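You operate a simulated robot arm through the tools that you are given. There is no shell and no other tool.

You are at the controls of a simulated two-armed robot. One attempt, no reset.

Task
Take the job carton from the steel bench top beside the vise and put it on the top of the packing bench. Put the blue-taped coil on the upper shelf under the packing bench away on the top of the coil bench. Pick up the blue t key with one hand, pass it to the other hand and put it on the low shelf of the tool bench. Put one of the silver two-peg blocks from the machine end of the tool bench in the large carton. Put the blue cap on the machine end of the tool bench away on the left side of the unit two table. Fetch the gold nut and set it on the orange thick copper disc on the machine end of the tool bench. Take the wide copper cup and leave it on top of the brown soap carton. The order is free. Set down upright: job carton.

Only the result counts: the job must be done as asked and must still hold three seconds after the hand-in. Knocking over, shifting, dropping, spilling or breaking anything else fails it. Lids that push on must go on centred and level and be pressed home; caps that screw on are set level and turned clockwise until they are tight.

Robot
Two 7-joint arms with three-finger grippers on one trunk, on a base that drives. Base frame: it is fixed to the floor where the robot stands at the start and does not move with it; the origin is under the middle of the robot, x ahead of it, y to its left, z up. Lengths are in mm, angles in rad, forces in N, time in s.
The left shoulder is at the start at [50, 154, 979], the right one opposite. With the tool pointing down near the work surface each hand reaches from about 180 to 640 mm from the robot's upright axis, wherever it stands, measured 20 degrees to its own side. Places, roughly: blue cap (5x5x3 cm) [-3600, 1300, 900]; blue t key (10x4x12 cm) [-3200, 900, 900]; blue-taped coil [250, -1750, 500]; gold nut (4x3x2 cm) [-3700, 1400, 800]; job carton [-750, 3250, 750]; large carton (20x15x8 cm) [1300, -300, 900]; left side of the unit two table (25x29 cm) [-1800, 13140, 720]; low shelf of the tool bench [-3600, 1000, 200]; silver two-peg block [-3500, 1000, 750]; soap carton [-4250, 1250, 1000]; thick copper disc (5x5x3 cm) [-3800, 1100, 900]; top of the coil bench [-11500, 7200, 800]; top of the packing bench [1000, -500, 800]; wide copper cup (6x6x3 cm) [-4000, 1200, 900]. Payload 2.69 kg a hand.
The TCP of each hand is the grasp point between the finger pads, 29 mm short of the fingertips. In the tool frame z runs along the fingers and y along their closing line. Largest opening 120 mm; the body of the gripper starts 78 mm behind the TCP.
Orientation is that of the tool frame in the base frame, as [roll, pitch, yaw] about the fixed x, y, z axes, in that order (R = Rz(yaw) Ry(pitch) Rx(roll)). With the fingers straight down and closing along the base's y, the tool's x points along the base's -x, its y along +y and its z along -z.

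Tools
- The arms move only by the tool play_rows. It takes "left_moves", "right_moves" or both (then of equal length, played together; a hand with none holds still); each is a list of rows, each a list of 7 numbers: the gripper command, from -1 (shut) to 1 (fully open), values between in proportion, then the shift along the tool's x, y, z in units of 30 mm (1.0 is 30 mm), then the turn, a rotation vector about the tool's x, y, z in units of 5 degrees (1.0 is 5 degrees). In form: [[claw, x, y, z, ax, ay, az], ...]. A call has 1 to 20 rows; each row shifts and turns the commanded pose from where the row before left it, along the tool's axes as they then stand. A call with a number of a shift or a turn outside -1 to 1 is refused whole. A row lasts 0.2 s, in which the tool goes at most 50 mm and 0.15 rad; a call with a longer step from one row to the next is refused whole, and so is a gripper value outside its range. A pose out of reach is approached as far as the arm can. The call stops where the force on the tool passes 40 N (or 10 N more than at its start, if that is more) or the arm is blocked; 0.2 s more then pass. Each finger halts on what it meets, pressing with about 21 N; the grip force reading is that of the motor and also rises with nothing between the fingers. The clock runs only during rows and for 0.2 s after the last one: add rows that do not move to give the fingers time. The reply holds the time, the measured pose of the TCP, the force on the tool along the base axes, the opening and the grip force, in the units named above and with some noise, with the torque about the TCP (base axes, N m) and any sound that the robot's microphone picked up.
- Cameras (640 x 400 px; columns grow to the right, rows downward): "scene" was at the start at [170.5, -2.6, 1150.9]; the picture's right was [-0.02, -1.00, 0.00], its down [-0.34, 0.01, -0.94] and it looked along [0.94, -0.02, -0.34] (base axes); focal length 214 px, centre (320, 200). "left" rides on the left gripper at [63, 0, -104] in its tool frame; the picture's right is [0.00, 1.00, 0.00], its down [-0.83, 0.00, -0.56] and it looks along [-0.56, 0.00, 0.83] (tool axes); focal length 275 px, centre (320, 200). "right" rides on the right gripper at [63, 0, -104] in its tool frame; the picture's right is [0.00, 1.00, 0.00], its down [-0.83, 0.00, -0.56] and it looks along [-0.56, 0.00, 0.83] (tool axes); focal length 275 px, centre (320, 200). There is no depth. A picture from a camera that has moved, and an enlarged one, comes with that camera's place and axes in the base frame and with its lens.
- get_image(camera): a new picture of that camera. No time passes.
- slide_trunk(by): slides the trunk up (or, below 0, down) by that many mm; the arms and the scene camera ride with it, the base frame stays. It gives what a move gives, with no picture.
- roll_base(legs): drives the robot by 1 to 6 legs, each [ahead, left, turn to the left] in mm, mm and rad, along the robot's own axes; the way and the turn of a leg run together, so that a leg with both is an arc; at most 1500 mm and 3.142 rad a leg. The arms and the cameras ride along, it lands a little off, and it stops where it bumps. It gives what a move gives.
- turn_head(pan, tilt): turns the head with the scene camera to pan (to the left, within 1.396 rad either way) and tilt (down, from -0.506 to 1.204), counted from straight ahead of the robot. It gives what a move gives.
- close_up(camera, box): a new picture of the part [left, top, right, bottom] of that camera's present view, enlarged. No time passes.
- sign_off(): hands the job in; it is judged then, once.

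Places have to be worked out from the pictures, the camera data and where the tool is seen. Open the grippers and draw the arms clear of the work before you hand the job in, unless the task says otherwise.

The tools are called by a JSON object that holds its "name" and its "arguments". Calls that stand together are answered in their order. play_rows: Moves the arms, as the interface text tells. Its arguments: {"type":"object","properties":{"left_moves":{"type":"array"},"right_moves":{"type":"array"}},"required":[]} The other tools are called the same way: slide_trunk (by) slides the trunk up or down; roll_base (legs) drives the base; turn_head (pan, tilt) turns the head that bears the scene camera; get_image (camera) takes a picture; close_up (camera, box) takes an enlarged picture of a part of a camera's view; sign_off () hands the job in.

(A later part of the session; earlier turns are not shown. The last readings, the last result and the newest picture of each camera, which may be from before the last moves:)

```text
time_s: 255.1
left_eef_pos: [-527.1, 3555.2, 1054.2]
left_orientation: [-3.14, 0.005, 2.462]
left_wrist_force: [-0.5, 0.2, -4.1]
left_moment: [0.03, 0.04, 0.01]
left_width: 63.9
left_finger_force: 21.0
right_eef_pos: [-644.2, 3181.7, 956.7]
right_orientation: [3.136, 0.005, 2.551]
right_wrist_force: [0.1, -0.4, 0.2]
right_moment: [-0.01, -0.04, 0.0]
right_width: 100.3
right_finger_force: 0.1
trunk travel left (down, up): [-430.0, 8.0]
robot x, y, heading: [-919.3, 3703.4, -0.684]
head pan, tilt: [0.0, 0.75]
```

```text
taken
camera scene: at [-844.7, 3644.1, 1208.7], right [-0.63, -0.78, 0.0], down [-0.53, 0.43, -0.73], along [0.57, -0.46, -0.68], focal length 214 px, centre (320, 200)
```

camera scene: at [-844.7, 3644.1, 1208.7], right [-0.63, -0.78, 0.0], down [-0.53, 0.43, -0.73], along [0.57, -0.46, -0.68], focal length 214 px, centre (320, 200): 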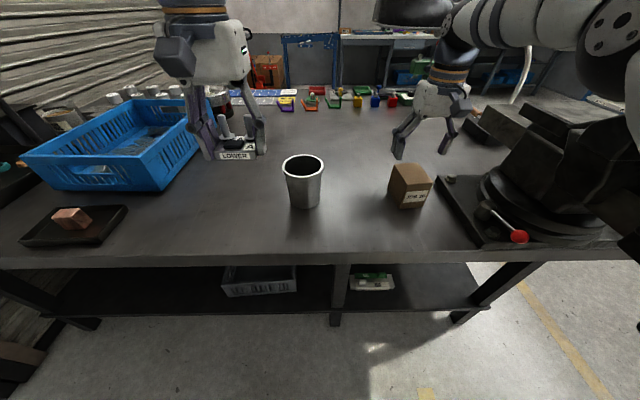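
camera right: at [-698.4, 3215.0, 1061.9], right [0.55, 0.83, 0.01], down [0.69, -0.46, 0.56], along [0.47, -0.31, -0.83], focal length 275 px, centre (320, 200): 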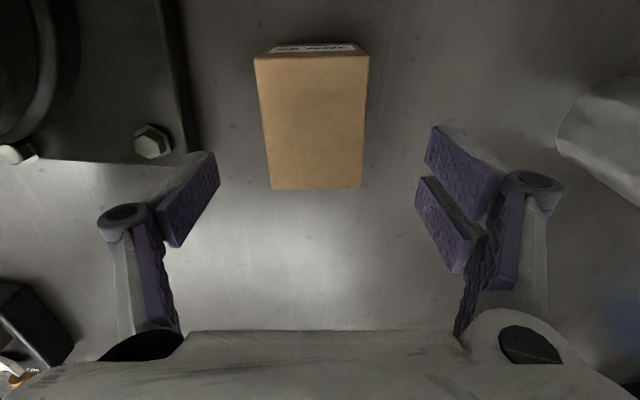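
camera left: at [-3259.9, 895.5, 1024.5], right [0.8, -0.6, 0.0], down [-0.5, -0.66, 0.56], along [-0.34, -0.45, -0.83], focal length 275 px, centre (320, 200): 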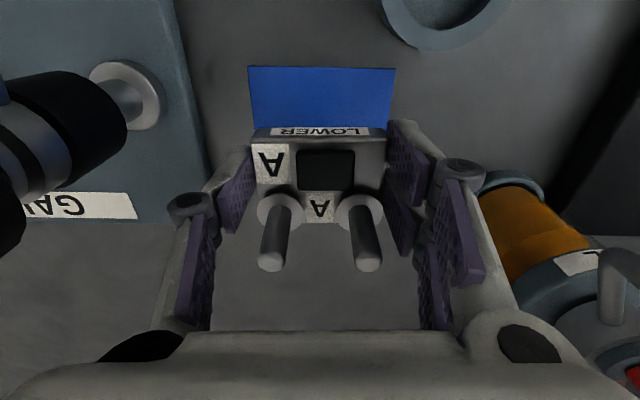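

The elbow is high but close to the vise, so I step the base back 30 mm and stretch the arm instead, which pulls the elbow in.

{"name": "roll_base", "arguments": {"legs": [[-35, 0, 0]]}}

{"name": "play_rows", "arguments": {"right_moves": [[0.67, -0.55, -0.1, 0.3, 0, 0, 0], [0.67, -0.55, -0.07, 0.3, 0, 0, 0], [0.67, 0, 0, 0, 0, 0, 0]]}}

{"name": "get_image", "arguments": {"camera": "right"}}

{"name": "get_image", "arguments": {"camera": "scene"}}

```text
time_s: 255.9
left_eef_pos: [-555.1, 3577.1, 1053.6]
left_orientation: [-3.14, 0.003, 2.461]
left_wrist_force: [-0.5, -0.4, -3.9]
left_moment: [0.0, 0.01, -0.01]
left_width: 63.6
left_finger_force: 21.2
right_eef_pos: [-673.7, 3201.9, 956.2]
right_orientation: [3.138, 0.005, 2.552]
right_wrist_force: [-0.3, 0.2, 0.3]
right_moment: [-0.04, -0.03, 0.02]
right_width: 100.3
right_finger_force: 0.1
trunk travel left (down, up): [-430.0, 8.0]
robot x, y, heading: [-944.7, 3727.8, -0.684]
head pan, tilt: [0.0, 0.75]
```

```text
time_s: 256.8
left_eef_pos: [-553.6, 3576.2, 1054.1]
left_orientation: [-3.14, 0.002, 2.461]
left_wrist_force: [0.4, -0.4, -4.8]
left_moment: [0.04, 0.06, 0.0]
left_width: 63.8
left_finger_force: 20.9
right_eef_pos: [-656.0, 3189.7, 938.5]
right_orientation: [3.137, 0.004, 2.551]
right_wrist_force: [-0.3, 0.6, -0.6]
right_moment: [-0.08, -0.02, 0.01]
right_width: 100.1
right_finger_force: 0.0
right hand out of reach, approached as far as the arm can: row 2
trunk travel left (down, up): [-430.0, 8.0]
robot x, y, heading: [-946.4, 3726.8, -0.683]
head pan, tilt: [0.0, 0.75]
```

```text
taken
camera right: at [-709.0, 3223.2, 1042.0], right [0.55, 0.83, 0.01], down [0.69, -0.46, 0.56], along [0.47, -0.31, -0.83], focal length 275 px, centre (320, 200)
```

right: 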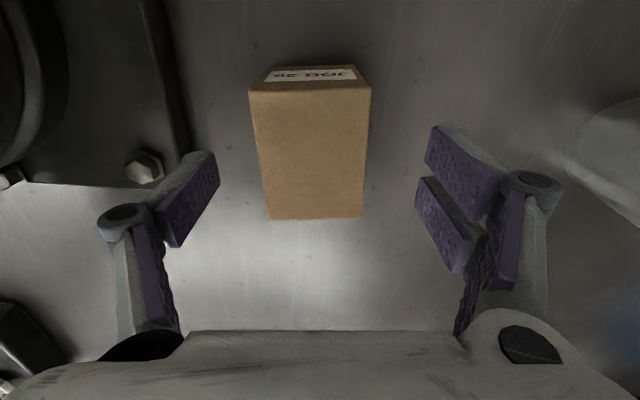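

```text
taken
camera scene: at [-870.9, 3665.3, 1208.6], right [-0.63, -0.78, 0.0], down [-0.53, 0.43, -0.73], along [0.57, -0.46, -0.68], focal length 214 px, centre (320, 200)
```

scene: 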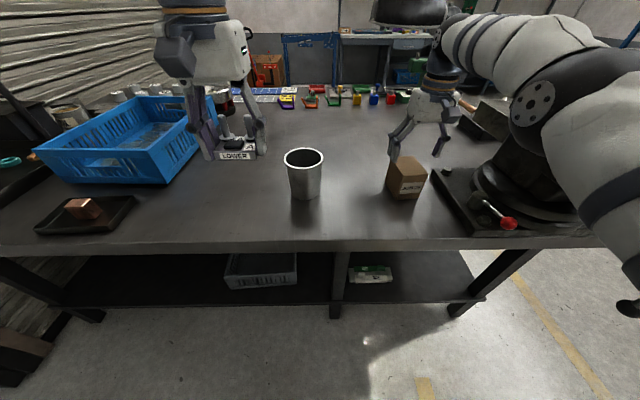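

{"name": "play_rows", "arguments": {"right_moves": [[0.67, 0, -0.05, 0.8, 0, 0, 0], [0.67, -0.2, -0.05, 0.8, 0, 0, 0], [0.67, -0.25, -0.05, 0.7, 0, 0, 0], [0.67, 0, 0, 0, 0, 0, 0]]}}

{"name": "get_image", "arguments": {"camera": "right"}}

{"name": "get_image", "arguments": {"camera": "scene"}}

```text
time_s: 257.8
left_eef_pos: [-553.1, 3577.3, 1054.2]
left_orientation: [-3.141, 0.004, 2.461]
left_wrist_force: [-0.3, 0.4, -4.2]
left_moment: [0.02, 0.07, -0.04]
left_width: 63.9
left_finger_force: 21.1
right_eef_pos: [-652.2, 3182.5, 865.2]
right_orientation: [3.137, 0.004, 2.551]
right_wrist_force: [0.5, -1.0, -0.4]
right_moment: [0.03, 0.04, 0.0]
right_width: 100.1
right_finger_force: 0.0
right hand out of reach, approached as far as the arm can: row 3
trunk travel left (down, up): [-430.0, 8.0]
robot x, y, heading: [-945.0, 3727.8, -0.682]
head pan, tilt: [0.0, 0.75]
```

```text
taken
camera right: at [-704.5, 3216.8, 970.6], right [0.55, 0.83, 0.01], down [0.69, -0.46, 0.56], along [0.47, -0.31, -0.83], focal length 275 px, centre (320, 200)
```

right: 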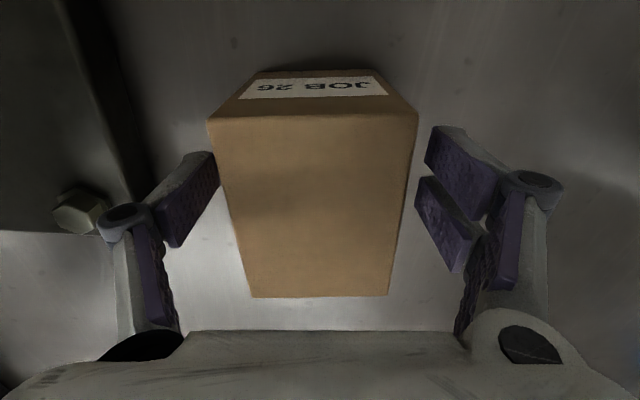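

```text
taken
camera scene: at [-871.2, 3665.7, 1208.7], right [-0.63, -0.78, 0.0], down [-0.53, 0.43, -0.73], along [0.57, -0.46, -0.68], focal length 214 px, centre (320, 200)
```

scene: 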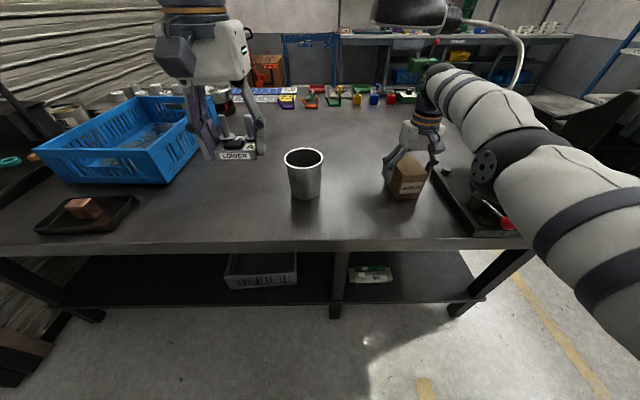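

The arm is nearly straight with the elbow clear of the vise. I lower another 14 mm and close on the carton.

{"name": "play_rows", "arguments": {"right_moves": [[0.67, 0, -0.04, 0.47, 0, 0, 0], [0.67, 0, 0, 0, 0, 0, 0], [0.3, 0, 0, 0, 0, 0, 0], [0.1, 0, 0, 0, 0, 0, 0], [-1, 0, 0, 0, 0, 0, 0], [-1, 0, 0, 0, 0, 0, 0], [-1, 0, 0, 0, 0, 0, 0]]}}

{"name": "get_image", "arguments": {"camera": "right"}}

```text
time_s: 259.4
left_eef_pos: [-554.1, 3576.4, 1055.0]
left_orientation: [-3.138, 0.003, 2.462]
left_wrist_force: [-0.3, 0.1, -3.8]
left_moment: [0.03, 0.05, -0.02]
left_width: 64.2
left_finger_force: 20.8
right_eef_pos: [-652.2, 3180.5, 852.6]
right_orientation: [3.135, 0.003, 2.55]
right_wrist_force: [0.4, -0.3, 1.8]
right_moment: [-0.09, 0.03, 0.07]
right_width: 68.1
right_finger_force: 20.7
trunk travel left (down, up): [-430.0, 8.0]
robot x, y, heading: [-949.2, 3727.9, -0.681]
head pan, tilt: [0.0, 0.75]
```

```text
taken
camera right: at [-704.4, 3215.3, 957.5], right [0.55, 0.83, 0.01], down [0.69, -0.46, 0.56], along [0.47, -0.31, -0.83], focal length 275 px, centre (320, 200)
```

right: 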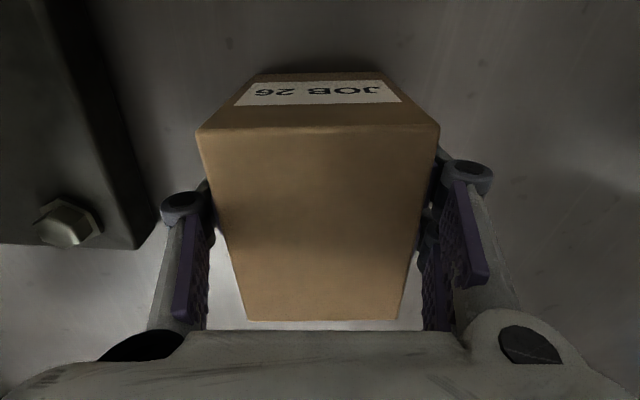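

Gripped (68 mm). I lift it, drawing slightly back toward me.

{"name": "play_rows", "arguments": {"right_moves": [[-1, 0.05, 0, -0.3, 0, 0, 0], [-1, 0.15, 0, -0.5, 0, 0, 0], [-1, 0.3, 0, -0.7, 0, 0, 0], [-1, 0.5, 0, -0.8, 0, 0, 0], [-1, 0.6, 0, -0.8, 0, 0, 0], [-1, 0.6, 0, -0.8, 0, 0, 0], [-1, 0.6, 0, -0.8, 0, 0, 0], [-1, 0, 0, 0, 0, 0, 0]]}}

{"name": "get_image", "arguments": {"camera": "right"}}

{"name": "get_image", "arguments": {"camera": "scene"}}

```text
time_s: 261.1
left_eef_pos: [-553.0, 3577.6, 1054.0]
left_orientation: [3.141, 0.002, 2.46]
left_wrist_force: [-0.8, 0.2, -3.4]
left_moment: [0.03, 0.05, -0.02]
left_width: 63.8
left_finger_force: 21.1
right_eef_pos: [-677.6, 3189.0, 1003.9]
right_orientation: [3.136, 0.001, 2.551]
right_wrist_force: [0.1, -0.7, -2.2]
right_moment: [0.0, 0.06, 0.0]
right_width: 67.7
right_finger_force: 21.1
right hand out of reach, approached as far as the arm can: row 3, 4, 5, 6, 7
trunk travel left (down, up): [-430.0, 8.0]
robot x, y, heading: [-946.4, 3726.4, -0.686]
head pan, tilt: [0.0, 0.75]
```

```text
taken
camera right: at [-729.8, 3223.0, 1109.9], right [0.55, 0.83, 0.01], down [0.69, -0.46, 0.56], along [0.47, -0.3, -0.83], focal length 275 px, centre (320, 200)
```

right: 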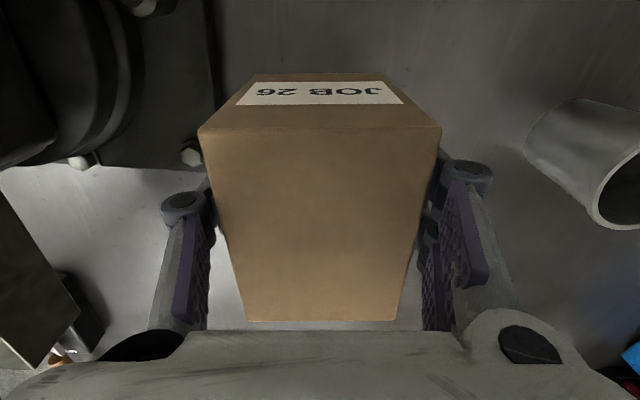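

```text
taken
camera scene: at [-870.7, 3665.0, 1208.4], right [-0.63, -0.78, 0.0], down [-0.53, 0.43, -0.73], along [0.57, -0.46, -0.68], focal length 214 px, centre (320, 200)
```

scene: 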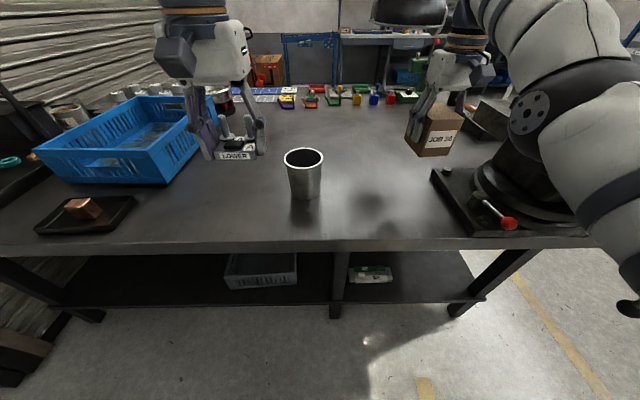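

The carton is up and level. I back the base away from the bench and then draw the right hand in.

{"name": "roll_base", "arguments": {"legs": [[-400, 0, 0]]}}

{"name": "play_rows", "arguments": {"right_moves": [[-1, 0.7, 0.3, -0.2, 0, 0, 0.3], [-1, 0.8, 0.3, -0.2, 0, 0, 0.3], [-1, 0.8, 0.3, -0.2, 0, 0, 0.3], [-1, 0.8, 0.3, -0.2, 0, 0, 0.3], [-1, 0.8, 0.3, -0.2, 0, 0, 0], [-1, 0, 0, 0, 0, 0, 0]]}}

{"name": "get_image", "arguments": {"camera": "scene"}}

```text
time_s: 263.6
left_eef_pos: [-866.1, 3830.7, 1054.3]
left_orientation: [-3.139, 0.004, 2.464]
left_wrist_force: [0.5, -0.3, -3.2]
left_moment: [0.02, 0.0, -0.04]
left_width: 63.7
left_finger_force: 21.1
right_eef_pos: [-986.7, 3442.7, 1005.3]
right_orientation: [3.137, 0.003, 2.554]
right_wrist_force: [-0.9, 0.1, -1.6]
right_moment: [-0.01, 0.0, 0.02]
right_width: 67.8
right_finger_force: 21.0
trunk travel left (down, up): [-430.0, 8.0]
robot x, y, heading: [-1257.5, 3980.2, -0.678]
head pan, tilt: [0.0, 0.75]
```

```text
time_s: 265.1
left_eef_pos: [-866.8, 3830.6, 1053.7]
left_orientation: [-3.139, 0.0, 2.465]
left_wrist_force: [-0.8, -0.5, -4.7]
left_moment: [0.06, 0.03, 0.02]
left_width: 63.9
left_finger_force: 20.7
right_eef_pos: [-980.5, 3489.1, 1070.1]
right_orientation: [3.137, -0.001, 2.451]
right_wrist_force: [1.1, -0.2, -1.4]
right_moment: [0.02, 0.03, 0.0]
right_width: 68.2
right_finger_force: 21.1
right hand out of reach, approached as far as the arm can: row 1, 2, 3, 4, 5
trunk travel left (down, up): [-430.0, 8.0]
robot x, y, heading: [-1260.2, 3977.5, -0.677]
head pan, tilt: [0.0, 0.75]
```

```text
taken
camera scene: at [-1182.8, 3917.8, 1208.5], right [-0.63, -0.78, 0.0], down [-0.53, 0.43, -0.73], along [0.57, -0.46, -0.68], focal length 214 px, centre (320, 200)
```

scene: 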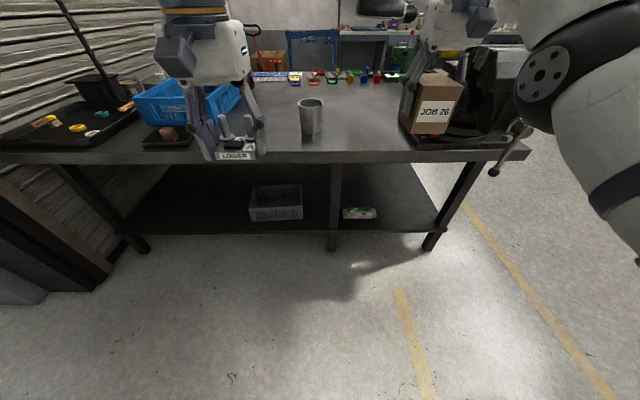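

The right arm seems to be at some joint limit rather than at its reach. I try lowering and drawing back in a different combination.

{"name": "play_rows", "arguments": {"right_moves": [[-1, 0.3, 0, 0.6, 0, 0, 0], [-1, 0.5, 0, 0.6, 0, 0, 0], [-1, 0.6, 0, 0.3, 0, 0, 0], [-1, 0.6, 0, 0, 0, 0, 0], [-1, 0, 0, 0, 0, 0, 0]]}}

{"name": "get_image", "arguments": {"camera": "scene"}}

```text
time_s: 266.2
left_eef_pos: [-865.8, 3830.2, 1054.7]
left_orientation: [-3.139, 0.003, 2.464]
left_wrist_force: [-0.5, 0.0, -4.2]
left_moment: [0.03, 0.02, -0.01]
left_width: 63.6
left_finger_force: 20.7
right_eef_pos: [-972.4, 3483.2, 1050.0]
right_orientation: [3.137, 0.0, 2.452]
right_wrist_force: [-0.1, 0.2, -2.7]
right_moment: [-0.01, 0.01, 0.02]
right_width: 67.8
right_finger_force: 21.0
right hand out of reach, approached as far as the arm can: row 1, 2, 3, 4
trunk travel left (down, up): [-430.0, 8.0]
robot x, y, heading: [-1258.9, 3980.4, -0.681]
head pan, tilt: [0.0, 0.75]
```

```text
taken
camera scene: at [-1182.8, 3918.0, 1208.5], right [-0.63, -0.78, 0.0], down [-0.53, 0.43, -0.73], along [0.57, -0.46, -0.68], focal length 214 px, centre (320, 200)
```

scene: 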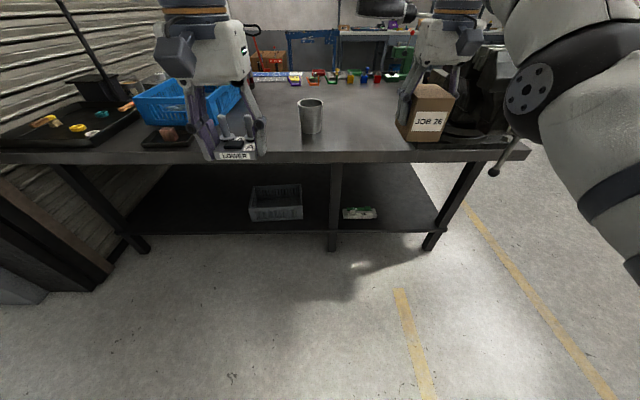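

The elbow seems to be straight (singular). I try a longer combined inward-and-left motion to let it bend again.

{"name": "play_rows", "arguments": {"right_moves": [[-1, 0.5, 0.4, 0, 0, 0, 0], [-1, 0.6, 0.4, 0, 0, 0, 0], [-1, 0.6, 0.4, 0, 0, 0, 0], [-1, 0.6, 0.4, 0, 0, 0, 0], [-1, 0.6, 0.4, 0, 0, 0, 0], [-1, 0, 0, 0, 0, 0, 0]]}}

{"name": "get_image", "arguments": {"camera": "scene"}}

```text
time_s: 267.6
left_eef_pos: [-865.8, 3830.0, 1054.3]
left_orientation: [-3.14, 0.004, 2.463]
left_wrist_force: [0.2, -0.7, -4.5]
left_moment: [0.01, 0.06, -0.06]
left_width: 63.7
left_finger_force: 21.0
right_eef_pos: [-943.9, 3547.5, 1076.3]
right_orientation: [3.138, -0.002, 2.45]
right_wrist_force: [0.6, -0.1, -1.9]
right_moment: [0.03, -0.03, 0.02]
right_width: 67.8
right_finger_force: 21.2
right hand out of reach, approached as far as the arm can: row 1, 2, 3, 4, 5
trunk travel left (down, up): [-430.0, 8.0]
robot x, y, heading: [-1258.1, 3980.2, -0.681]
head pan, tilt: [0.0, 0.75]
```

```text
taken
camera scene: at [-1182.9, 3917.9, 1208.5], right [-0.63, -0.78, 0.0], down [-0.53, 0.43, -0.73], along [0.57, -0.46, -0.68], focal length 214 px, centre (320, 200)
```

scene: 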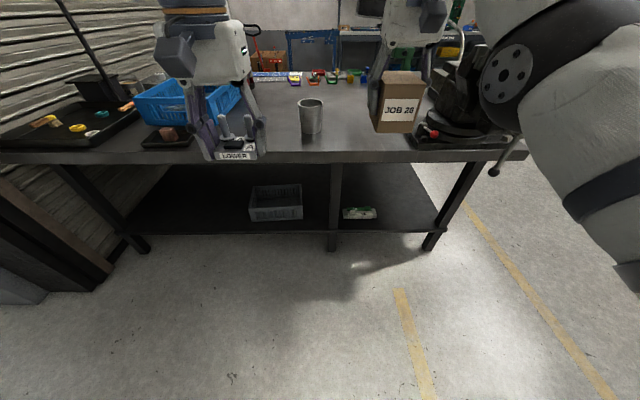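

Still limited. I go back toward a pose that was reachable on the way in (further right and lower) to free the arm.

{"name": "play_rows", "arguments": {"right_moves": [[-1, -0.15, -0.64, 0.8, 0, 0, 0], [-1, -0.15, -0.64, 0.8, 0, 0, 0], [-1, -0.15, -0.64, 0.8, 0, 0, 0], [-1, -0.15, -0.64, 0.8, 0, 0, 0], [-1, -0.15, -0.64, 0.8, 0, 0, 0], [-1, 0, 0, 0, 0, 0, 0]]}}

{"name": "get_image", "arguments": {"camera": "scene"}}

```text
time_s: 269.1
left_eef_pos: [-866.0, 3831.7, 1053.8]
left_orientation: [-3.141, 0.003, 2.464]
left_wrist_force: [-0.3, 0.2, -4.8]
left_moment: [0.0, 0.03, 0.02]
left_width: 63.7
left_finger_force: 21.0
right_eef_pos: [-970.6, 3445.8, 961.8]
right_orientation: [3.137, -0.002, 2.45]
right_wrist_force: [-0.2, 0.2, -2.5]
right_moment: [-0.05, 0.0, 0.02]
right_width: 67.8
right_finger_force: 21.6
right hand out of reach, approached as far as the arm can: row 1, 2, 3, 4
trunk travel left (down, up): [-430.0, 8.0]
robot x, y, heading: [-1258.8, 3978.5, -0.676]
head pan, tilt: [0.0, 0.75]
```

```text
taken
camera scene: at [-1182.9, 3918.4, 1208.6], right [-0.63, -0.78, 0.0], down [-0.53, 0.43, -0.73], along [0.57, -0.46, -0.68], focal length 214 px, centre (320, 200)
```

scene: 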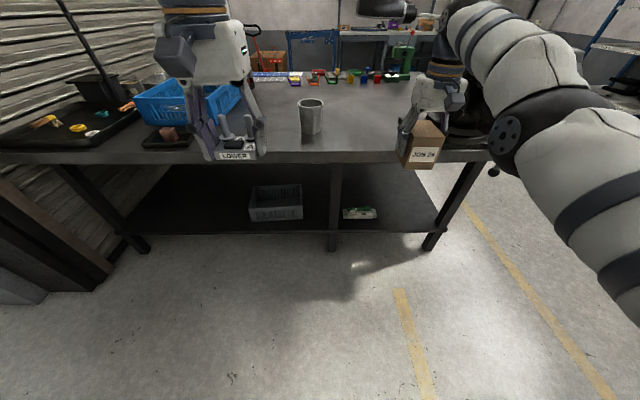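

It responded in the last row. Now I pull straight back slowly at this height.

{"name": "play_rows", "arguments": {"right_moves": [[-1, 0.3, 0, 0, 0, 0, 0], [-1, 0.3, 0, 0, 0, 0, 0], [-1, 0.3, 0, 0, 0, 0, 0], [-1, 0.3, 0, 0, 0, 0, 0], [-1, 0.3, 0, 0, 0, 0, 0], [-1, 0.3, 0, 0, 0, 0, 0], [-1, 0.3, 0, 0, 0, 0, 0], [-1, 0.3, 0, 0, 0, 0, 0], [-1, 0, 0, 0, 0, 0, 0]]}}

{"name": "get_image", "arguments": {"camera": "scene"}}

```text
time_s: 271.1
left_eef_pos: [-865.8, 3831.5, 1053.7]
left_orientation: [-3.14, 0.002, 2.466]
left_wrist_force: [0.4, 0.1, -2.5]
left_moment: [0.04, 0.03, -0.02]
left_width: 63.8
left_finger_force: 21.1
right_eef_pos: [-971.8, 3449.7, 978.6]
right_orientation: [3.136, 0.001, 2.452]
right_wrist_force: [-0.2, 0.0, -2.4]
right_moment: [0.01, -0.01, 0.04]
right_width: 67.9
right_finger_force: 20.8
right hand out of reach, approached as far as the arm can: row 1, 2, 3, 4, 5, 6, 7, 8
trunk travel left (down, up): [-430.0, 8.0]
robot x, y, heading: [-1257.2, 3980.0, -0.679]
head pan, tilt: [0.0, 0.75]
```

```text
taken
camera scene: at [-1182.8, 3918.0, 1208.5], right [-0.63, -0.78, 0.0], down [-0.53, 0.43, -0.73], along [0.57, -0.46, -0.68], focal length 214 px, centre (320, 200)
```

scene: 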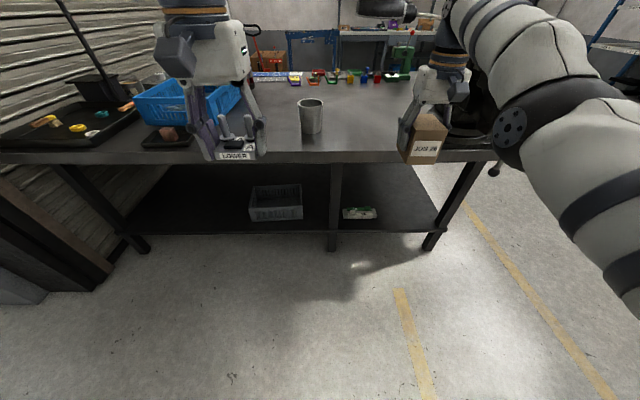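

The straight elbow needs a motion in its flexing direction (down and left). I command that combined with some inward motion, in the free space in front of me.

{"name": "play_rows", "arguments": {"right_moves": [[-1, 0.2, 0.6, 0.8, 0, 0, 0], [-1, 0.3, 0.6, 0.8, 0, 0, 0], [-1, 0.3, 0.6, 0.8, 0, 0, 0], [-1, 0.3, 0.6, 0.8, 0, 0, 0], [-1, 0.3, 0.6, 0.8, 0, 0, 0], [-1, 0.3, 0.6, 0.8, 0, 0, 0], [-1, 0, 0, 0, 0, 0, 0]]}}

{"name": "get_image", "arguments": {"camera": "scene"}}

```text
time_s: 272.6
left_eef_pos: [-865.3, 3830.0, 1054.3]
left_orientation: [-3.138, 0.004, 2.463]
left_wrist_force: [0.5, 0.3, -4.1]
left_moment: [0.02, 0.02, -0.01]
left_width: 64.0
left_finger_force: 21.1
right_eef_pos: [-895.0, 3536.8, 843.6]
right_orientation: [3.136, -0.002, 2.451]
right_wrist_force: [0.2, -0.7, -2.2]
right_moment: [0.01, 0.01, 0.03]
right_width: 67.7
right_finger_force: 21.3
right hand out of reach, approached as far as the arm can: row 1, 2, 3, 4, 5, 6
trunk travel left (down, up): [-430.0, 8.0]
robot x, y, heading: [-1256.5, 3980.9, -0.677]
head pan, tilt: [0.0, 0.75]
```

```text
taken
camera scene: at [-1183.0, 3918.0, 1208.6], right [-0.63, -0.78, 0.0], down [-0.53, 0.43, -0.73], along [0.57, -0.46, -0.68], focal length 214 px, centre (320, 200)
```

scene: 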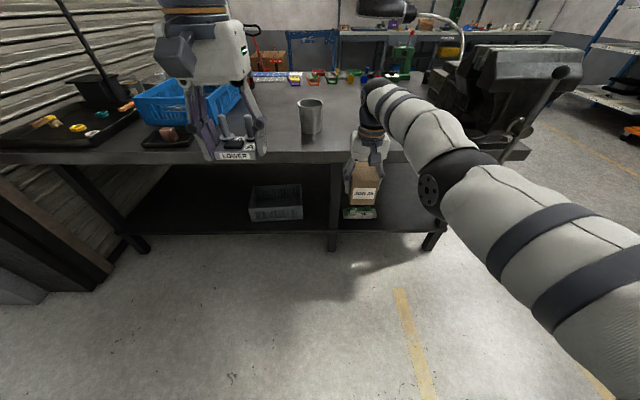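

The arm is still straight. I try the opposite tangential direction (up and right) with an inward component.

{"name": "play_rows", "arguments": {"right_moves": [[-1, 0.3, -0.6, -0.7, 0, 0, 0], [-1, 0.3, -0.6, -0.7, 0, 0, 0], [-1, 0.3, -0.6, -0.7, 0, 0, 0], [-1, 0.3, -0.6, -0.7, 0, 0, 0], [-1, 0, 0, 0, 0, 0, 0]]}}

{"name": "get_image", "arguments": {"camera": "scene"}}

```text
time_s: 273.9
left_eef_pos: [-865.0, 3832.0, 1053.5]
left_orientation: [-3.14, 0.001, 2.463]
left_wrist_force: [0.2, 0.2, -5.6]
left_moment: [0.04, 0.04, -0.02]
left_width: 64.0
left_finger_force: 21.0
right_eef_pos: [-935.5, 3481.6, 930.0]
right_orientation: [3.138, -0.002, 2.452]
right_wrist_force: [0.3, -0.2, -2.0]
right_moment: [-0.01, 0.05, 0.02]
right_width: 67.4
right_finger_force: 21.0
right hand out of reach, approached as far as the arm can: row 1, 2, 3, 4
trunk travel left (down, up): [-430.0, 8.0]
robot x, y, heading: [-1257.4, 3979.4, -0.68]
head pan, tilt: [0.0, 0.75]
```

```text
taken
camera scene: at [-1182.6, 3918.0, 1208.5], right [-0.63, -0.78, 0.0], down [-0.53, 0.43, -0.73], along [0.57, -0.46, -0.68], focal length 214 px, centre (320, 200)
```

scene: 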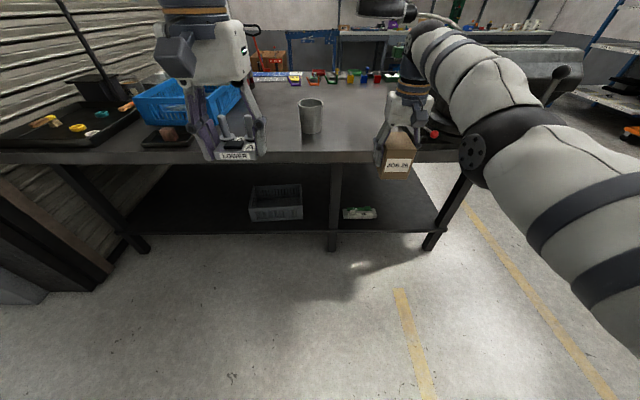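

{"name": "play_rows", "arguments": {"right_moves": [[-1, 0.05, 0, 0.9, 0, 0, 0], [-1, 0.05, 0, 0.9, 0, 0, 0], [-1, 0.1, 0, 0.9, 0, 0, 0], [-1, 0.2, 0, 0.9, 0, 0, 0], [-1, 0.3, 0, 0.9, 0, 0, 0], [-1, 0.4, 0, 0.5, 0, 0, 0], [-1, 0.5, 0, 0, 0, 0, 0], [-1, 0.5, 0, 0, 0, 0, 0], [-1, 0, 0, 0, 0, 0, 0]]}}

{"name": "get_image", "arguments": {"camera": "scene"}}

```text
time_s: 275.9
left_eef_pos: [-865.7, 3830.8, 1054.0]
left_orientation: [-3.141, 0.002, 2.464]
left_wrist_force: [0.2, -0.2, -3.4]
left_moment: [0.0, 0.04, -0.02]
left_width: 64.0
left_finger_force: 20.7
right_eef_pos: [-932.7, 3483.3, 776.0]
right_orientation: [3.136, 0.002, 2.451]
right_wrist_force: [0.3, -0.4, -2.1]
right_moment: [0.02, 0.06, 0.0]
right_width: 67.8
right_finger_force: 21.8
right hand out of reach, approached as far as the arm can: row 1, 2, 3, 4, 5, 6, 7, 8
trunk travel left (down, up): [-430.0, 8.0]
robot x, y, heading: [-1256.3, 3979.4, -0.676]
head pan, tilt: [0.0, 0.75]
```

```text
taken
camera scene: at [-1182.8, 3918.0, 1208.5], right [-0.63, -0.78, 0.0], down [-0.53, 0.43, -0.73], along [0.57, -0.46, -0.68], focal length 214 px, centre (320, 200)
```

scene: 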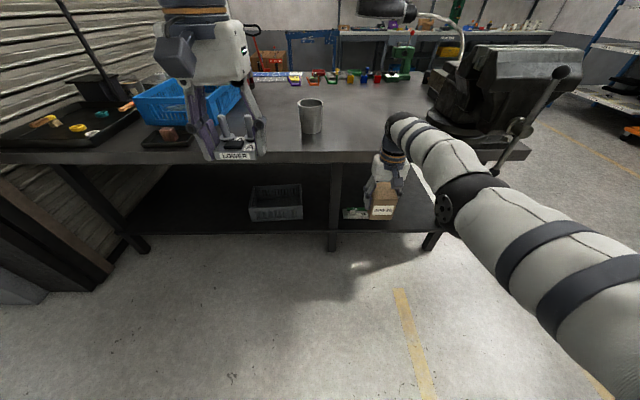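

{"name": "play_rows", "arguments": {"right_moves": [[-1, 0.05, 0, -0.9, 0, 0, 0], [-1, 0.1, 0, -0.9, 0, 0, 0], [-1, 0.2, 0, -0.9, 0, 0, 0], [-1, 0.3, 0, -0.9, 0, 0, 0], [-1, 0.4, 0, -0.9, 0, 0, 0], [-1, 0.5, 0, -0.9, 0, 0, 0], [-1, 0.7, 0, -0.9, 0, 0, 0], [-1, 0.9, 0, -0.9, 0, 0, 0], [-1, 0.9, 0, -0.5, 0, 0, 0], [-1, 0.9, 0, 0, 0, 0, 0], [-1, 0, 0, 0, 0, 0, 0]]}}

{"name": "get_image", "arguments": {"camera": "scene"}}

```text
time_s: 278.2
left_eef_pos: [-864.5, 3831.1, 1054.5]
left_orientation: [-3.139, 0.004, 2.465]
left_wrist_force: [0.0, -0.5, -4.5]
left_moment: [0.06, 0.06, -0.01]
left_width: 63.9
left_finger_force: 21.1
right_eef_pos: [-948.6, 3509.0, 1035.0]
right_orientation: [3.136, -0.003, 2.451]
right_wrist_force: [-0.2, -0.1, -2.6]
right_moment: [-0.01, -0.01, 0.03]
right_width: 67.6
right_finger_force: 21.2
right hand out of reach, approached as far as the arm can: row 1, 2, 3, 4, 5, 6, 7, 8, 9, 10
trunk travel left (down, up): [-430.0, 8.0]
robot x, y, heading: [-1259.2, 3980.1, -0.677]
head pan, tilt: [0.0, 0.75]
```

```text
taken
camera scene: at [-1182.8, 3918.0, 1208.5], right [-0.63, -0.78, 0.0], down [-0.53, 0.43, -0.73], along [0.57, -0.46, -0.68], focal length 214 px, centre (320, 200)
```

scene: 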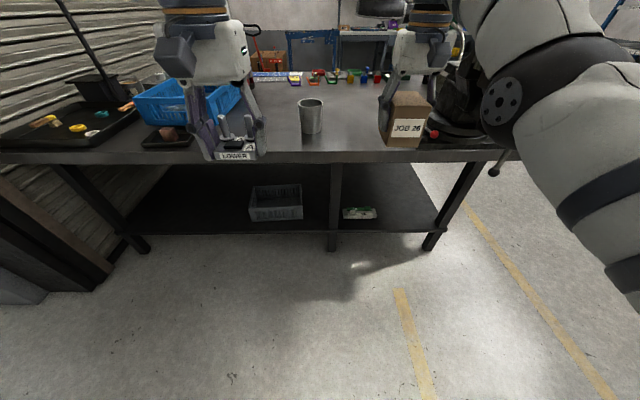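

The trunk's motion also moves my shoulders (they lean forward when lower), so lowering the trunk may let the elbow bend. I lower it by 80 mm in free space and look.

{"name": "slide_trunk", "arguments": {"by": -80}}

{"name": "get_image", "arguments": {"camera": "scene"}}

```text
time_s: 279.4
left_eef_pos: [-865.9, 3831.3, 973.8]
left_orientation: [-3.14, 0.006, 2.466]
left_wrist_force: [0.2, -0.3, -4.5]
left_moment: [0.02, 0.02, -0.01]
left_width: 63.9
left_finger_force: 20.6
right_eef_pos: [-938.9, 3501.0, 800.4]
right_orientation: [3.139, -0.278, 2.449]
right_wrist_force: [0.2, -0.6, -2.4]
right_moment: [0.03, -0.02, -0.01]
right_width: 67.7
right_finger_force: 21.0
trunk travel left (down, up): [-350.0, 88.0]
robot x, y, heading: [-1258.7, 3976.1, -0.68]
head pan, tilt: [0.0, 0.75]
```

```text
taken
camera scene: at [-1132.9, 3877.8, 1115.2], right [-0.63, -0.78, 0.0], down [-0.53, 0.43, -0.73], along [0.57, -0.46, -0.68], focal length 214 px, centre (320, 200)
```

scene: 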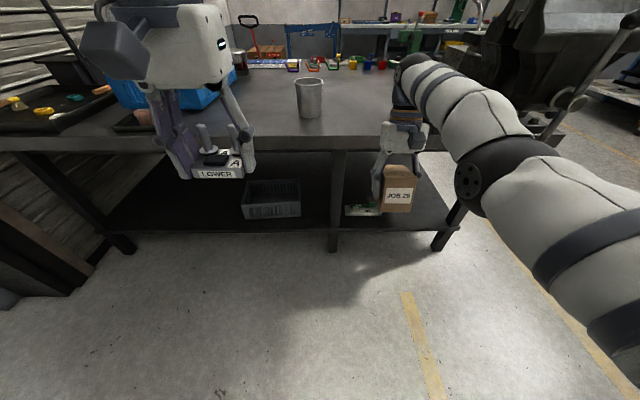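

The right hand dropped and tilted by 16° as the shoulder moved; the arm is still straight. I command it up and back level, with an inward component.

{"name": "play_rows", "arguments": {"right_moves": [[-1, 0.2, 0, -0.3, 0, -0.8, 0], [-1, 0.3, 0, -0.3, 0, -0.8, 0], [-1, 0.3, 0, -0.3, 0, -0.8, 0], [-1, 0.3, 0, -0.3, 0, -0.8, 0], [-1, 0, 0, 0, 0, 0, 0]]}}

{"name": "get_image", "arguments": {"camera": "scene"}}

```text
time_s: 280.6
left_eef_pos: [-866.5, 3830.6, 973.1]
left_orientation: [-3.14, 0.004, 2.464]
left_wrist_force: [0.0, 0.1, -4.3]
left_moment: [0.0, 0.03, -0.05]
left_width: 63.4
left_finger_force: 21.5
right_eef_pos: [-893.7, 3472.3, 851.6]
right_orientation: [3.139, -0.001, 2.448]
right_wrist_force: [-1.3, -0.1, -2.8]
right_moment: [0.02, 0.01, 0.0]
right_width: 68.0
right_finger_force: 21.3
right hand out of reach, approached as far as the arm can: row 1, 2, 3, 4
trunk travel left (down, up): [-350.0, 88.0]
robot x, y, heading: [-1257.7, 3978.6, -0.672]
head pan, tilt: [0.0, 0.75]
```

```text
taken
camera scene: at [-1132.5, 3877.5, 1115.0], right [-0.63, -0.78, 0.0], down [-0.53, 0.43, -0.73], along [0.57, -0.46, -0.68], focal length 214 px, centre (320, 200)
```

scene: 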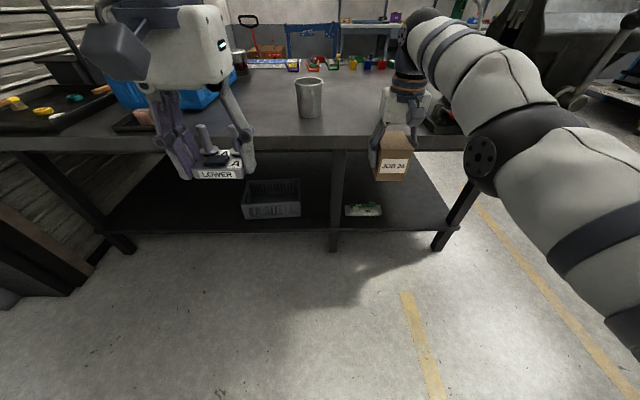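

Perhaps only very small inward steps are followable out of the straight pose. I test with 0.6 mm steps.

{"name": "play_rows", "arguments": {"right_moves": [[-1, 0.02, 0, 0, 0, 0, 0], [-1, 0.02, 0, 0, 0, 0, 0], [-1, 0.02, 0, 0, 0, 0, 0], [-1, 0.03, 0, 0, 0, 0, 0], [-1, 0.03, 0, 0, 0, 0, 0], [-1, 0.04, 0, 0, 0, 0, 0], [-1, 0.05, 0, 0, 0, 0, 0], [-1, 0.07, 0, 0, 0, 0, 0], [-1, 0.1, 0, 0, 0, 0, 0], [-1, 0.15, 0, 0, 0, 0, 0], [-1, 0.2, 0, 0, 0, 0, 0], [-1, 0.3, 0, 0, 0, 0, 0], [-1, 0, 0, 0, 0, 0, 0]]}}

```text
time_s: 283.4
left_eef_pos: [-865.9, 3830.7, 973.7]
left_orientation: [-3.14, 0.004, 2.463]
left_wrist_force: [0.6, 0.7, -4.1]
left_moment: [0.02, 0.02, 0.0]
left_width: 63.7
left_finger_force: 20.6
right_eef_pos: [-892.3, 3475.4, 852.2]
right_orientation: [3.139, -0.002, 2.451]
right_wrist_force: [-1.4, 0.6, -1.6]
right_moment: [0.02, 0.02, 0.03]
right_width: 67.5
right_finger_force: 21.2
right hand out of reach, approached as far as the arm can: row 5, 8, 10, 11, 12
trunk travel left (down, up): [-350.0, 88.0]
robot x, y, heading: [-1259.6, 3976.3, -0.674]
head pan, tilt: [0.0, 0.75]
```

Not the elbow alone. I back the base off further to have plenty of free room, and then swing the hand to the right where the arm's normal posture lies.

{"name": "roll_base", "arguments": {"legs": [[-250, 0, 0]]}}

{"name": "play_rows", "arguments": {"right_moves": [[-1, 0.1, -0.9, 0, 0, 0, 0], [-1, 0.2, -0.9, 0, 0, 0, 0], [-1, 0.2, -0.9, 0, 0, 0, 0], [-1, 0.3, -0.9, 0, 0, 0, 0], [-1, 0.4, -0.9, 0, 0, 0, 0], [-1, 0.5, -0.9, 0, 0, 0, 0], [-1, 0.6, -0.9, 0, 0, 0, 0], [-1, 0.7, -0.9, 0, 0, 0, 0], [-1, 0.8, -0.9, 0, 0, 0, 0], [-1, 0.9, -0.9, 0, 0, 0, 0], [-1, 0, 0, 0, 0, 0, 0]]}}

{"name": "turn_head", "arguments": {"pan": -0.5, "tilt": 0.75}}

{"name": "get_image", "arguments": {"camera": "scene"}}

```text
time_s: 285.2
left_eef_pos: [-1061.3, 3991.7, 973.7]
left_orientation: [-3.14, 0.001, 2.467]
left_wrist_force: [-0.4, 1.0, -3.3]
left_moment: [0.01, 0.04, -0.02]
left_width: 63.5
left_finger_force: 20.7
right_eef_pos: [-1088.5, 3633.6, 851.6]
right_orientation: [3.139, -0.002, 2.454]
right_wrist_force: [0.1, -0.5, -2.0]
right_moment: [0.02, -0.01, -0.05]
right_width: 67.8
right_finger_force: 20.9
trunk travel left (down, up): [-350.0, 88.0]
robot x, y, heading: [-1456.4, 4138.1, -0.671]
head pan, tilt: [0.0, 0.75]
```

```text
time_s: 287.6
left_eef_pos: [-1061.3, 3989.7, 974.8]
left_orientation: [-3.141, 0.003, 2.469]
left_wrist_force: [0.1, -0.3, -3.6]
left_moment: [0.01, 0.05, 0.0]
left_width: 63.9
left_finger_force: 20.8
right_eef_pos: [-1312.2, 3440.1, 870.2]
right_orientation: [3.138, -0.006, 2.455]
right_wrist_force: [0.0, 0.4, -2.3]
right_moment: [0.03, 0.0, 0.01]
right_width: 67.8
right_finger_force: 21.1
right hand out of reach, approached as far as the arm can: row 1, 2, 3, 4, 5, 6, 7, 8, 9, 10
trunk travel left (down, up): [-350.0, 88.0]
robot x, y, heading: [-1454.0, 4136.0, -0.675]
head pan, tilt: [0.0, 0.75]
```

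```text
time_s: 288.6
left_eef_pos: [-1061.3, 3990.5, 973.6]
left_orientation: [-3.139, 0.003, 2.467]
left_wrist_force: [-1.4, -0.6, -4.1]
left_moment: [0.02, 0.04, -0.03]
left_width: 63.8
left_finger_force: 21.1
right_eef_pos: [-1310.0, 3441.4, 870.3]
right_orientation: [3.138, -0.006, 2.454]
right_wrist_force: [-0.5, 0.0, -1.8]
right_moment: [-0.03, 0.03, 0.01]
right_width: 67.6
right_finger_force: 20.9
trunk travel left (down, up): [-350.0, 88.0]
robot x, y, heading: [-1457.6, 4134.2, -0.675]
head pan, tilt: [-0.499, 0.75]
```

```text
taken
camera scene: at [-1361.7, 4011.2, 1115.1], right [-0.92, -0.39, 0.0], down [-0.26, 0.63, -0.73], along [0.28, -0.67, -0.68], focal length 214 px, centre (320, 200)
```

scene: 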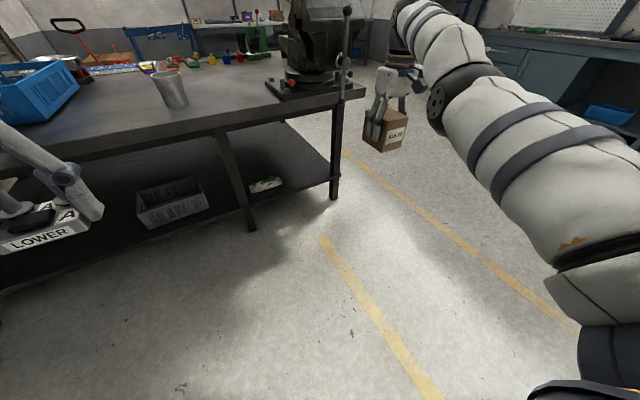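

Perhaps the elbow slipped just past straight onto its other stop, so that inward pulls hold it there. I push outward and down first (through the straight pose) and then test pulling in.

{"name": "play_rows", "arguments": {"right_moves": [[-1, -0.6, 0, 0.3, 0, 0, 0], [-1, -0.6, 0, 0.6, 0, 0, 0], [-1, -0.6, 0, 0.8, 0, 0, 0], [-1, -0.4, 0, 0.8, 0, 0, 0], [-1, -0.2, 0, 0.8, 0, 0, 0], [-1, 0, 0, 0, 0, 0, 0]]}}

{"name": "play_rows", "arguments": {"right_moves": [[-1, 0.1, 0, 0, 0, 0, 0], [-1, 0.2, 0, 0, 0, 0, 0], [-1, 0.3, 0, 0, 0, 0, 0], [-1, 0.4, 0, 0, 0, 0, 0], [-1, 0, 0, 0, 0, 0, 0]]}}

```text
time_s: 290.0
left_eef_pos: [-1061.5, 3991.0, 972.7]
left_orientation: [-3.14, 0.004, 2.467]
left_wrist_force: [-0.1, 0.0, -4.3]
left_moment: [0.03, 0.05, -0.01]
left_width: 63.7
left_finger_force: 21.3
right_eef_pos: [-1284.2, 3440.3, 786.3]
right_orientation: [3.14, -0.001, 2.454]
right_wrist_force: [-0.9, 0.5, -1.9]
right_moment: [0.01, -0.01, -0.03]
right_width: 67.5
right_finger_force: 21.4
right hand out of reach, approached as far as the arm can: row 1, 2, 3, 4, 5
trunk travel left (down, up): [-350.0, 88.0]
robot x, y, heading: [-1455.3, 4136.5, -0.67]
head pan, tilt: [-0.499, 0.75]
```

```text
time_s: 291.2
left_eef_pos: [-1062.1, 3989.7, 973.3]
left_orientation: [-3.141, 0.004, 2.466]
left_wrist_force: [-1.0, -0.5, -4.2]
left_moment: [0.03, 0.02, -0.01]
left_width: 64.0
left_finger_force: 20.7
right_eef_pos: [-1308.6, 3458.5, 787.5]
right_orientation: [3.139, 0.001, 2.455]
right_wrist_force: [0.0, 0.8, -1.7]
right_moment: [0.04, 0.02, -0.01]
right_width: 67.8
right_finger_force: 21.2
trunk travel left (down, up): [-350.0, 88.0]
robot x, y, heading: [-1456.6, 4136.9, -0.674]
head pan, tilt: [-0.499, 0.75]
```

That freed it — the arm bends again. I draw the hand in, to the left and up to a carrying pose.

{"name": "play_rows", "arguments": {"right_moves": [[-1, 0.4, 0.3, -0.1, 0, 0, 0], [-1, 0.6, 0.5, -0.3, 0, 0, 0], [-1, 0.7, 0.6, -0.6, 0, 0, 0], [-1, 0.7, 0.7, -0.7, 0, 0, 0], [-1, 0.7, 0.7, -0.7, 0, 0, 0], [-1, 0.7, 0.7, -0.7, 0, 0, 0], [-1, 0.7, 0.7, -0.7, 0, 0, 0], [-1, 0.5, 0.7, -0.7, 0, 0, 0], [-1, 0, 0.7, -0.7, 0, 0, 0], [-1, 0, 0, 0, 0, 0, 0]]}}

{"name": "turn_head", "arguments": {"pan": 0.0, "tilt": 0.5}}

{"name": "get_image", "arguments": {"camera": "scene"}}

{"name": "get_image", "arguments": {"camera": "right"}}

```text
time_s: 293.4
left_eef_pos: [-1062.2, 3990.2, 974.3]
left_orientation: [-3.139, 0.004, 2.469]
left_wrist_force: [-0.6, 0.3, -4.4]
left_moment: [0.05, -0.01, 0.0]
left_width: 63.6
left_finger_force: 21.0
right_eef_pos: [-1313.1, 3633.3, 934.9]
right_orientation: [3.135, -0.006, 2.449]
right_wrist_force: [-1.0, -0.8, -1.9]
right_moment: [-0.03, 0.0, 0.0]
right_width: 67.5
right_finger_force: 20.5
right hand out of reach, approached as far as the arm can: row 7, 8, 9
trunk travel left (down, up): [-350.0, 88.0]
robot x, y, heading: [-1454.1, 4137.4, -0.675]
head pan, tilt: [-0.499, 0.75]
```

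```text
time_s: 294.3
left_eef_pos: [-1062.1, 3990.3, 974.4]
left_orientation: [-3.141, 0.005, 2.469]
left_wrist_force: [0.0, 0.5, -3.9]
left_moment: [0.06, 0.03, 0.0]
left_width: 63.5
left_finger_force: 21.2
right_eef_pos: [-1312.5, 3634.9, 935.8]
right_orientation: [3.14, -0.003, 2.454]
right_wrist_force: [0.4, -0.2, -2.0]
right_moment: [-0.02, 0.0, 0.03]
right_width: 67.9
right_finger_force: 21.0
trunk travel left (down, up): [-350.0, 88.0]
robot x, y, heading: [-1454.4, 4137.7, -0.679]
head pan, tilt: [0.0, 0.499]
```

```text
taken
camera scene: at [-1322.8, 4030.7, 1137.1], right [-0.63, -0.78, 0.0], down [-0.37, 0.3, -0.88], along [0.69, -0.55, -0.48], focal length 214 px, centre (320, 200)
```

scene: 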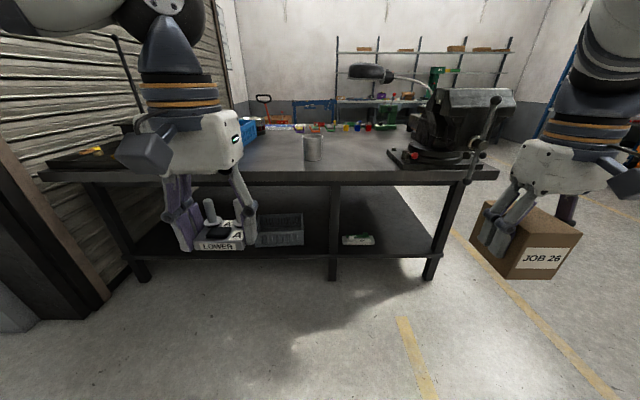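

```text
taken
camera right: at [-1361.2, 3673.0, 1041.2], right [0.63, 0.78, 0.0], down [0.64, -0.53, 0.55], along [0.43, -0.35, -0.83], focal length 275 px, centre (320, 200)
```

right: 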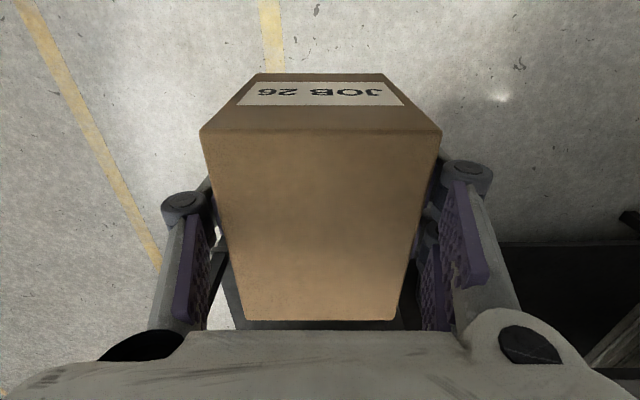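

Both objects are held normally again. Now I travel around the steel bench's near end toward the packing bench, keeping my heading (both benches are parallel).

{"name": "roll_base", "arguments": {"legs": [[325, -724, 0], [325, -724, 0]]}}

{"name": "roll_base", "arguments": {"legs": [[1261, -336, 0], [1261, -336, 0]]}}

{"name": "get_image", "arguments": {"camera": "scene"}}

```text
time_s: 305.9
left_eef_pos: [-1460.2, 2455.8, 974.1]
left_orientation: [-3.141, 0.004, 2.481]
left_wrist_force: [-0.2, -0.1, -4.2]
left_moment: [0.01, 0.04, -0.02]
left_width: 63.7
left_finger_force: 21.1
right_eef_pos: [-1705.7, 2096.3, 936.1]
right_orientation: [3.137, -0.006, 2.466]
right_wrist_force: [-0.3, -0.2, -2.2]
right_moment: [0.03, 0.0, 0.01]
right_width: 67.8
right_finger_force: 20.8
trunk travel left (down, up): [-350.0, 88.0]
robot x, y, heading: [-1854.1, 2599.1, -0.66]
head pan, tilt: [0.0, 0.499]
```

```text
time_s: 318.7
left_eef_pos: [149.8, 383.7, 974.4]
left_orientation: [-3.141, 0.003, 2.494]
left_wrist_force: [0.1, -1.0, -4.0]
left_moment: [0.06, 0.02, -0.02]
left_width: 63.6
left_finger_force: 20.9
right_eef_pos: [-91.9, 22.1, 934.7]
right_orientation: [3.137, -0.004, 2.478]
right_wrist_force: [-0.6, -0.8, -2.1]
right_moment: [0.04, 0.04, -0.03]
right_width: 68.0
right_finger_force: 20.8
trunk travel left (down, up): [-350.0, 88.0]
robot x, y, heading: [-247.7, 520.1, -0.648]
head pan, tilt: [0.0, 0.499]
```

```text
taken
camera scene: at [-111.5, 417.4, 1137.0], right [-0.6, -0.8, 0.0], down [-0.38, 0.29, -0.88], along [0.7, -0.53, -0.48], focal length 214 px, centre (320, 200)
```

scene: 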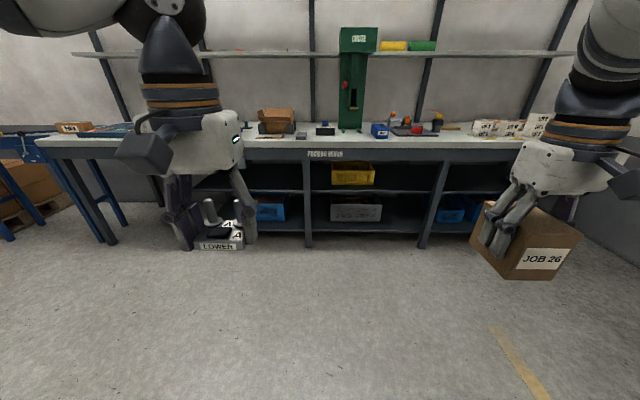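

The packing bench is straight ahead with the open carton on it. I enlarge the bench.

{"name": "close_up", "arguments": {"camera": "scene", "box": [220, 90, 540, 240]}}

{"name": "close_up", "arguments": {"camera": "scene", "box": [230, 95, 350, 165]}}

```text
2.00 times, centred on (380, 165) of scene
camera zoom: at [-111.5, 417.4, 1137.0], right [-0.6, -0.8, 0.0], down [-0.38, 0.29, -0.88], along [0.7, -0.53, -0.48], focal length 429 px, centre (200, 270)
```

zoom: 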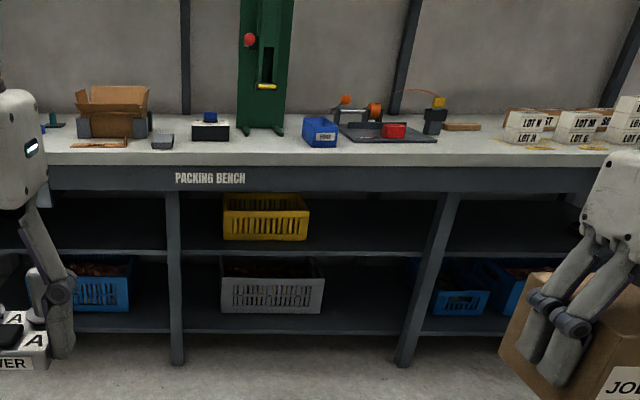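

```text
5.33 times, centred on (290, 130) of scene
camera zoom: at [-111.5, 417.4, 1137.0], right [-0.6, -0.8, 0.0], down [-0.38, 0.29, -0.88], along [0.7, -0.53, -0.48], focal length 1144 px, centre (480, 573)
```

zoom: 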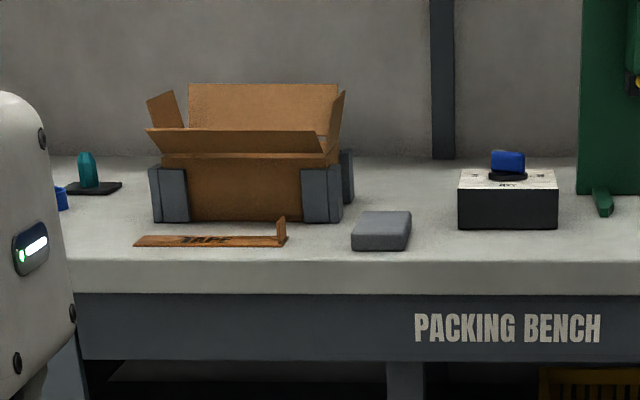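

I drive nearer, about 900 mm ahead and 150 mm left, and look again.

{"name": "roll_base", "arguments": {"legs": [[900, 150, 0]]}}

{"name": "get_image", "arguments": {"camera": "scene"}}

```text
time_s: 323.4
left_eef_pos: [944.6, -29.9, 972.7]
left_orientation: [-3.138, 0.003, 2.493]
left_wrist_force: [0.3, 0.1, -5.4]
left_moment: [0.0, 0.08, -0.02]
left_width: 63.8
left_finger_force: 21.2
right_eef_pos: [702.0, -392.7, 935.7]
right_orientation: [3.139, -0.005, 2.48]
right_wrist_force: [0.1, -0.6, -1.3]
right_moment: [-0.01, 0.04, 0.0]
right_width: 67.7
right_finger_force: 21.7
trunk travel left (down, up): [-350.0, 88.0]
robot x, y, heading: [549.6, 106.7, -0.646]
head pan, tilt: [0.0, 0.499]
```

```text
taken
camera scene: at [681.4, 3.4, 1137.0], right [-0.6, -0.8, 0.0], down [-0.38, 0.29, -0.88], along [0.7, -0.53, -0.48], focal length 214 px, centre (320, 200)
```

scene: 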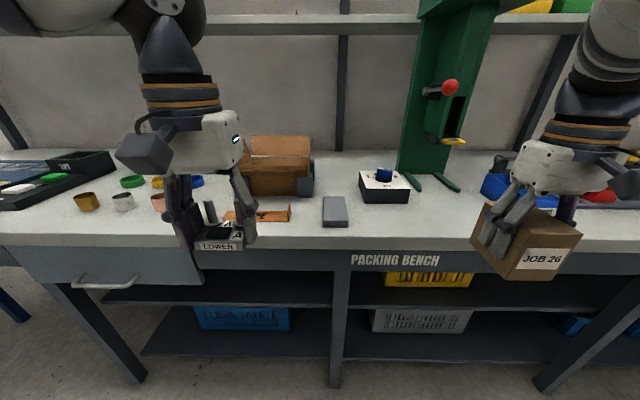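

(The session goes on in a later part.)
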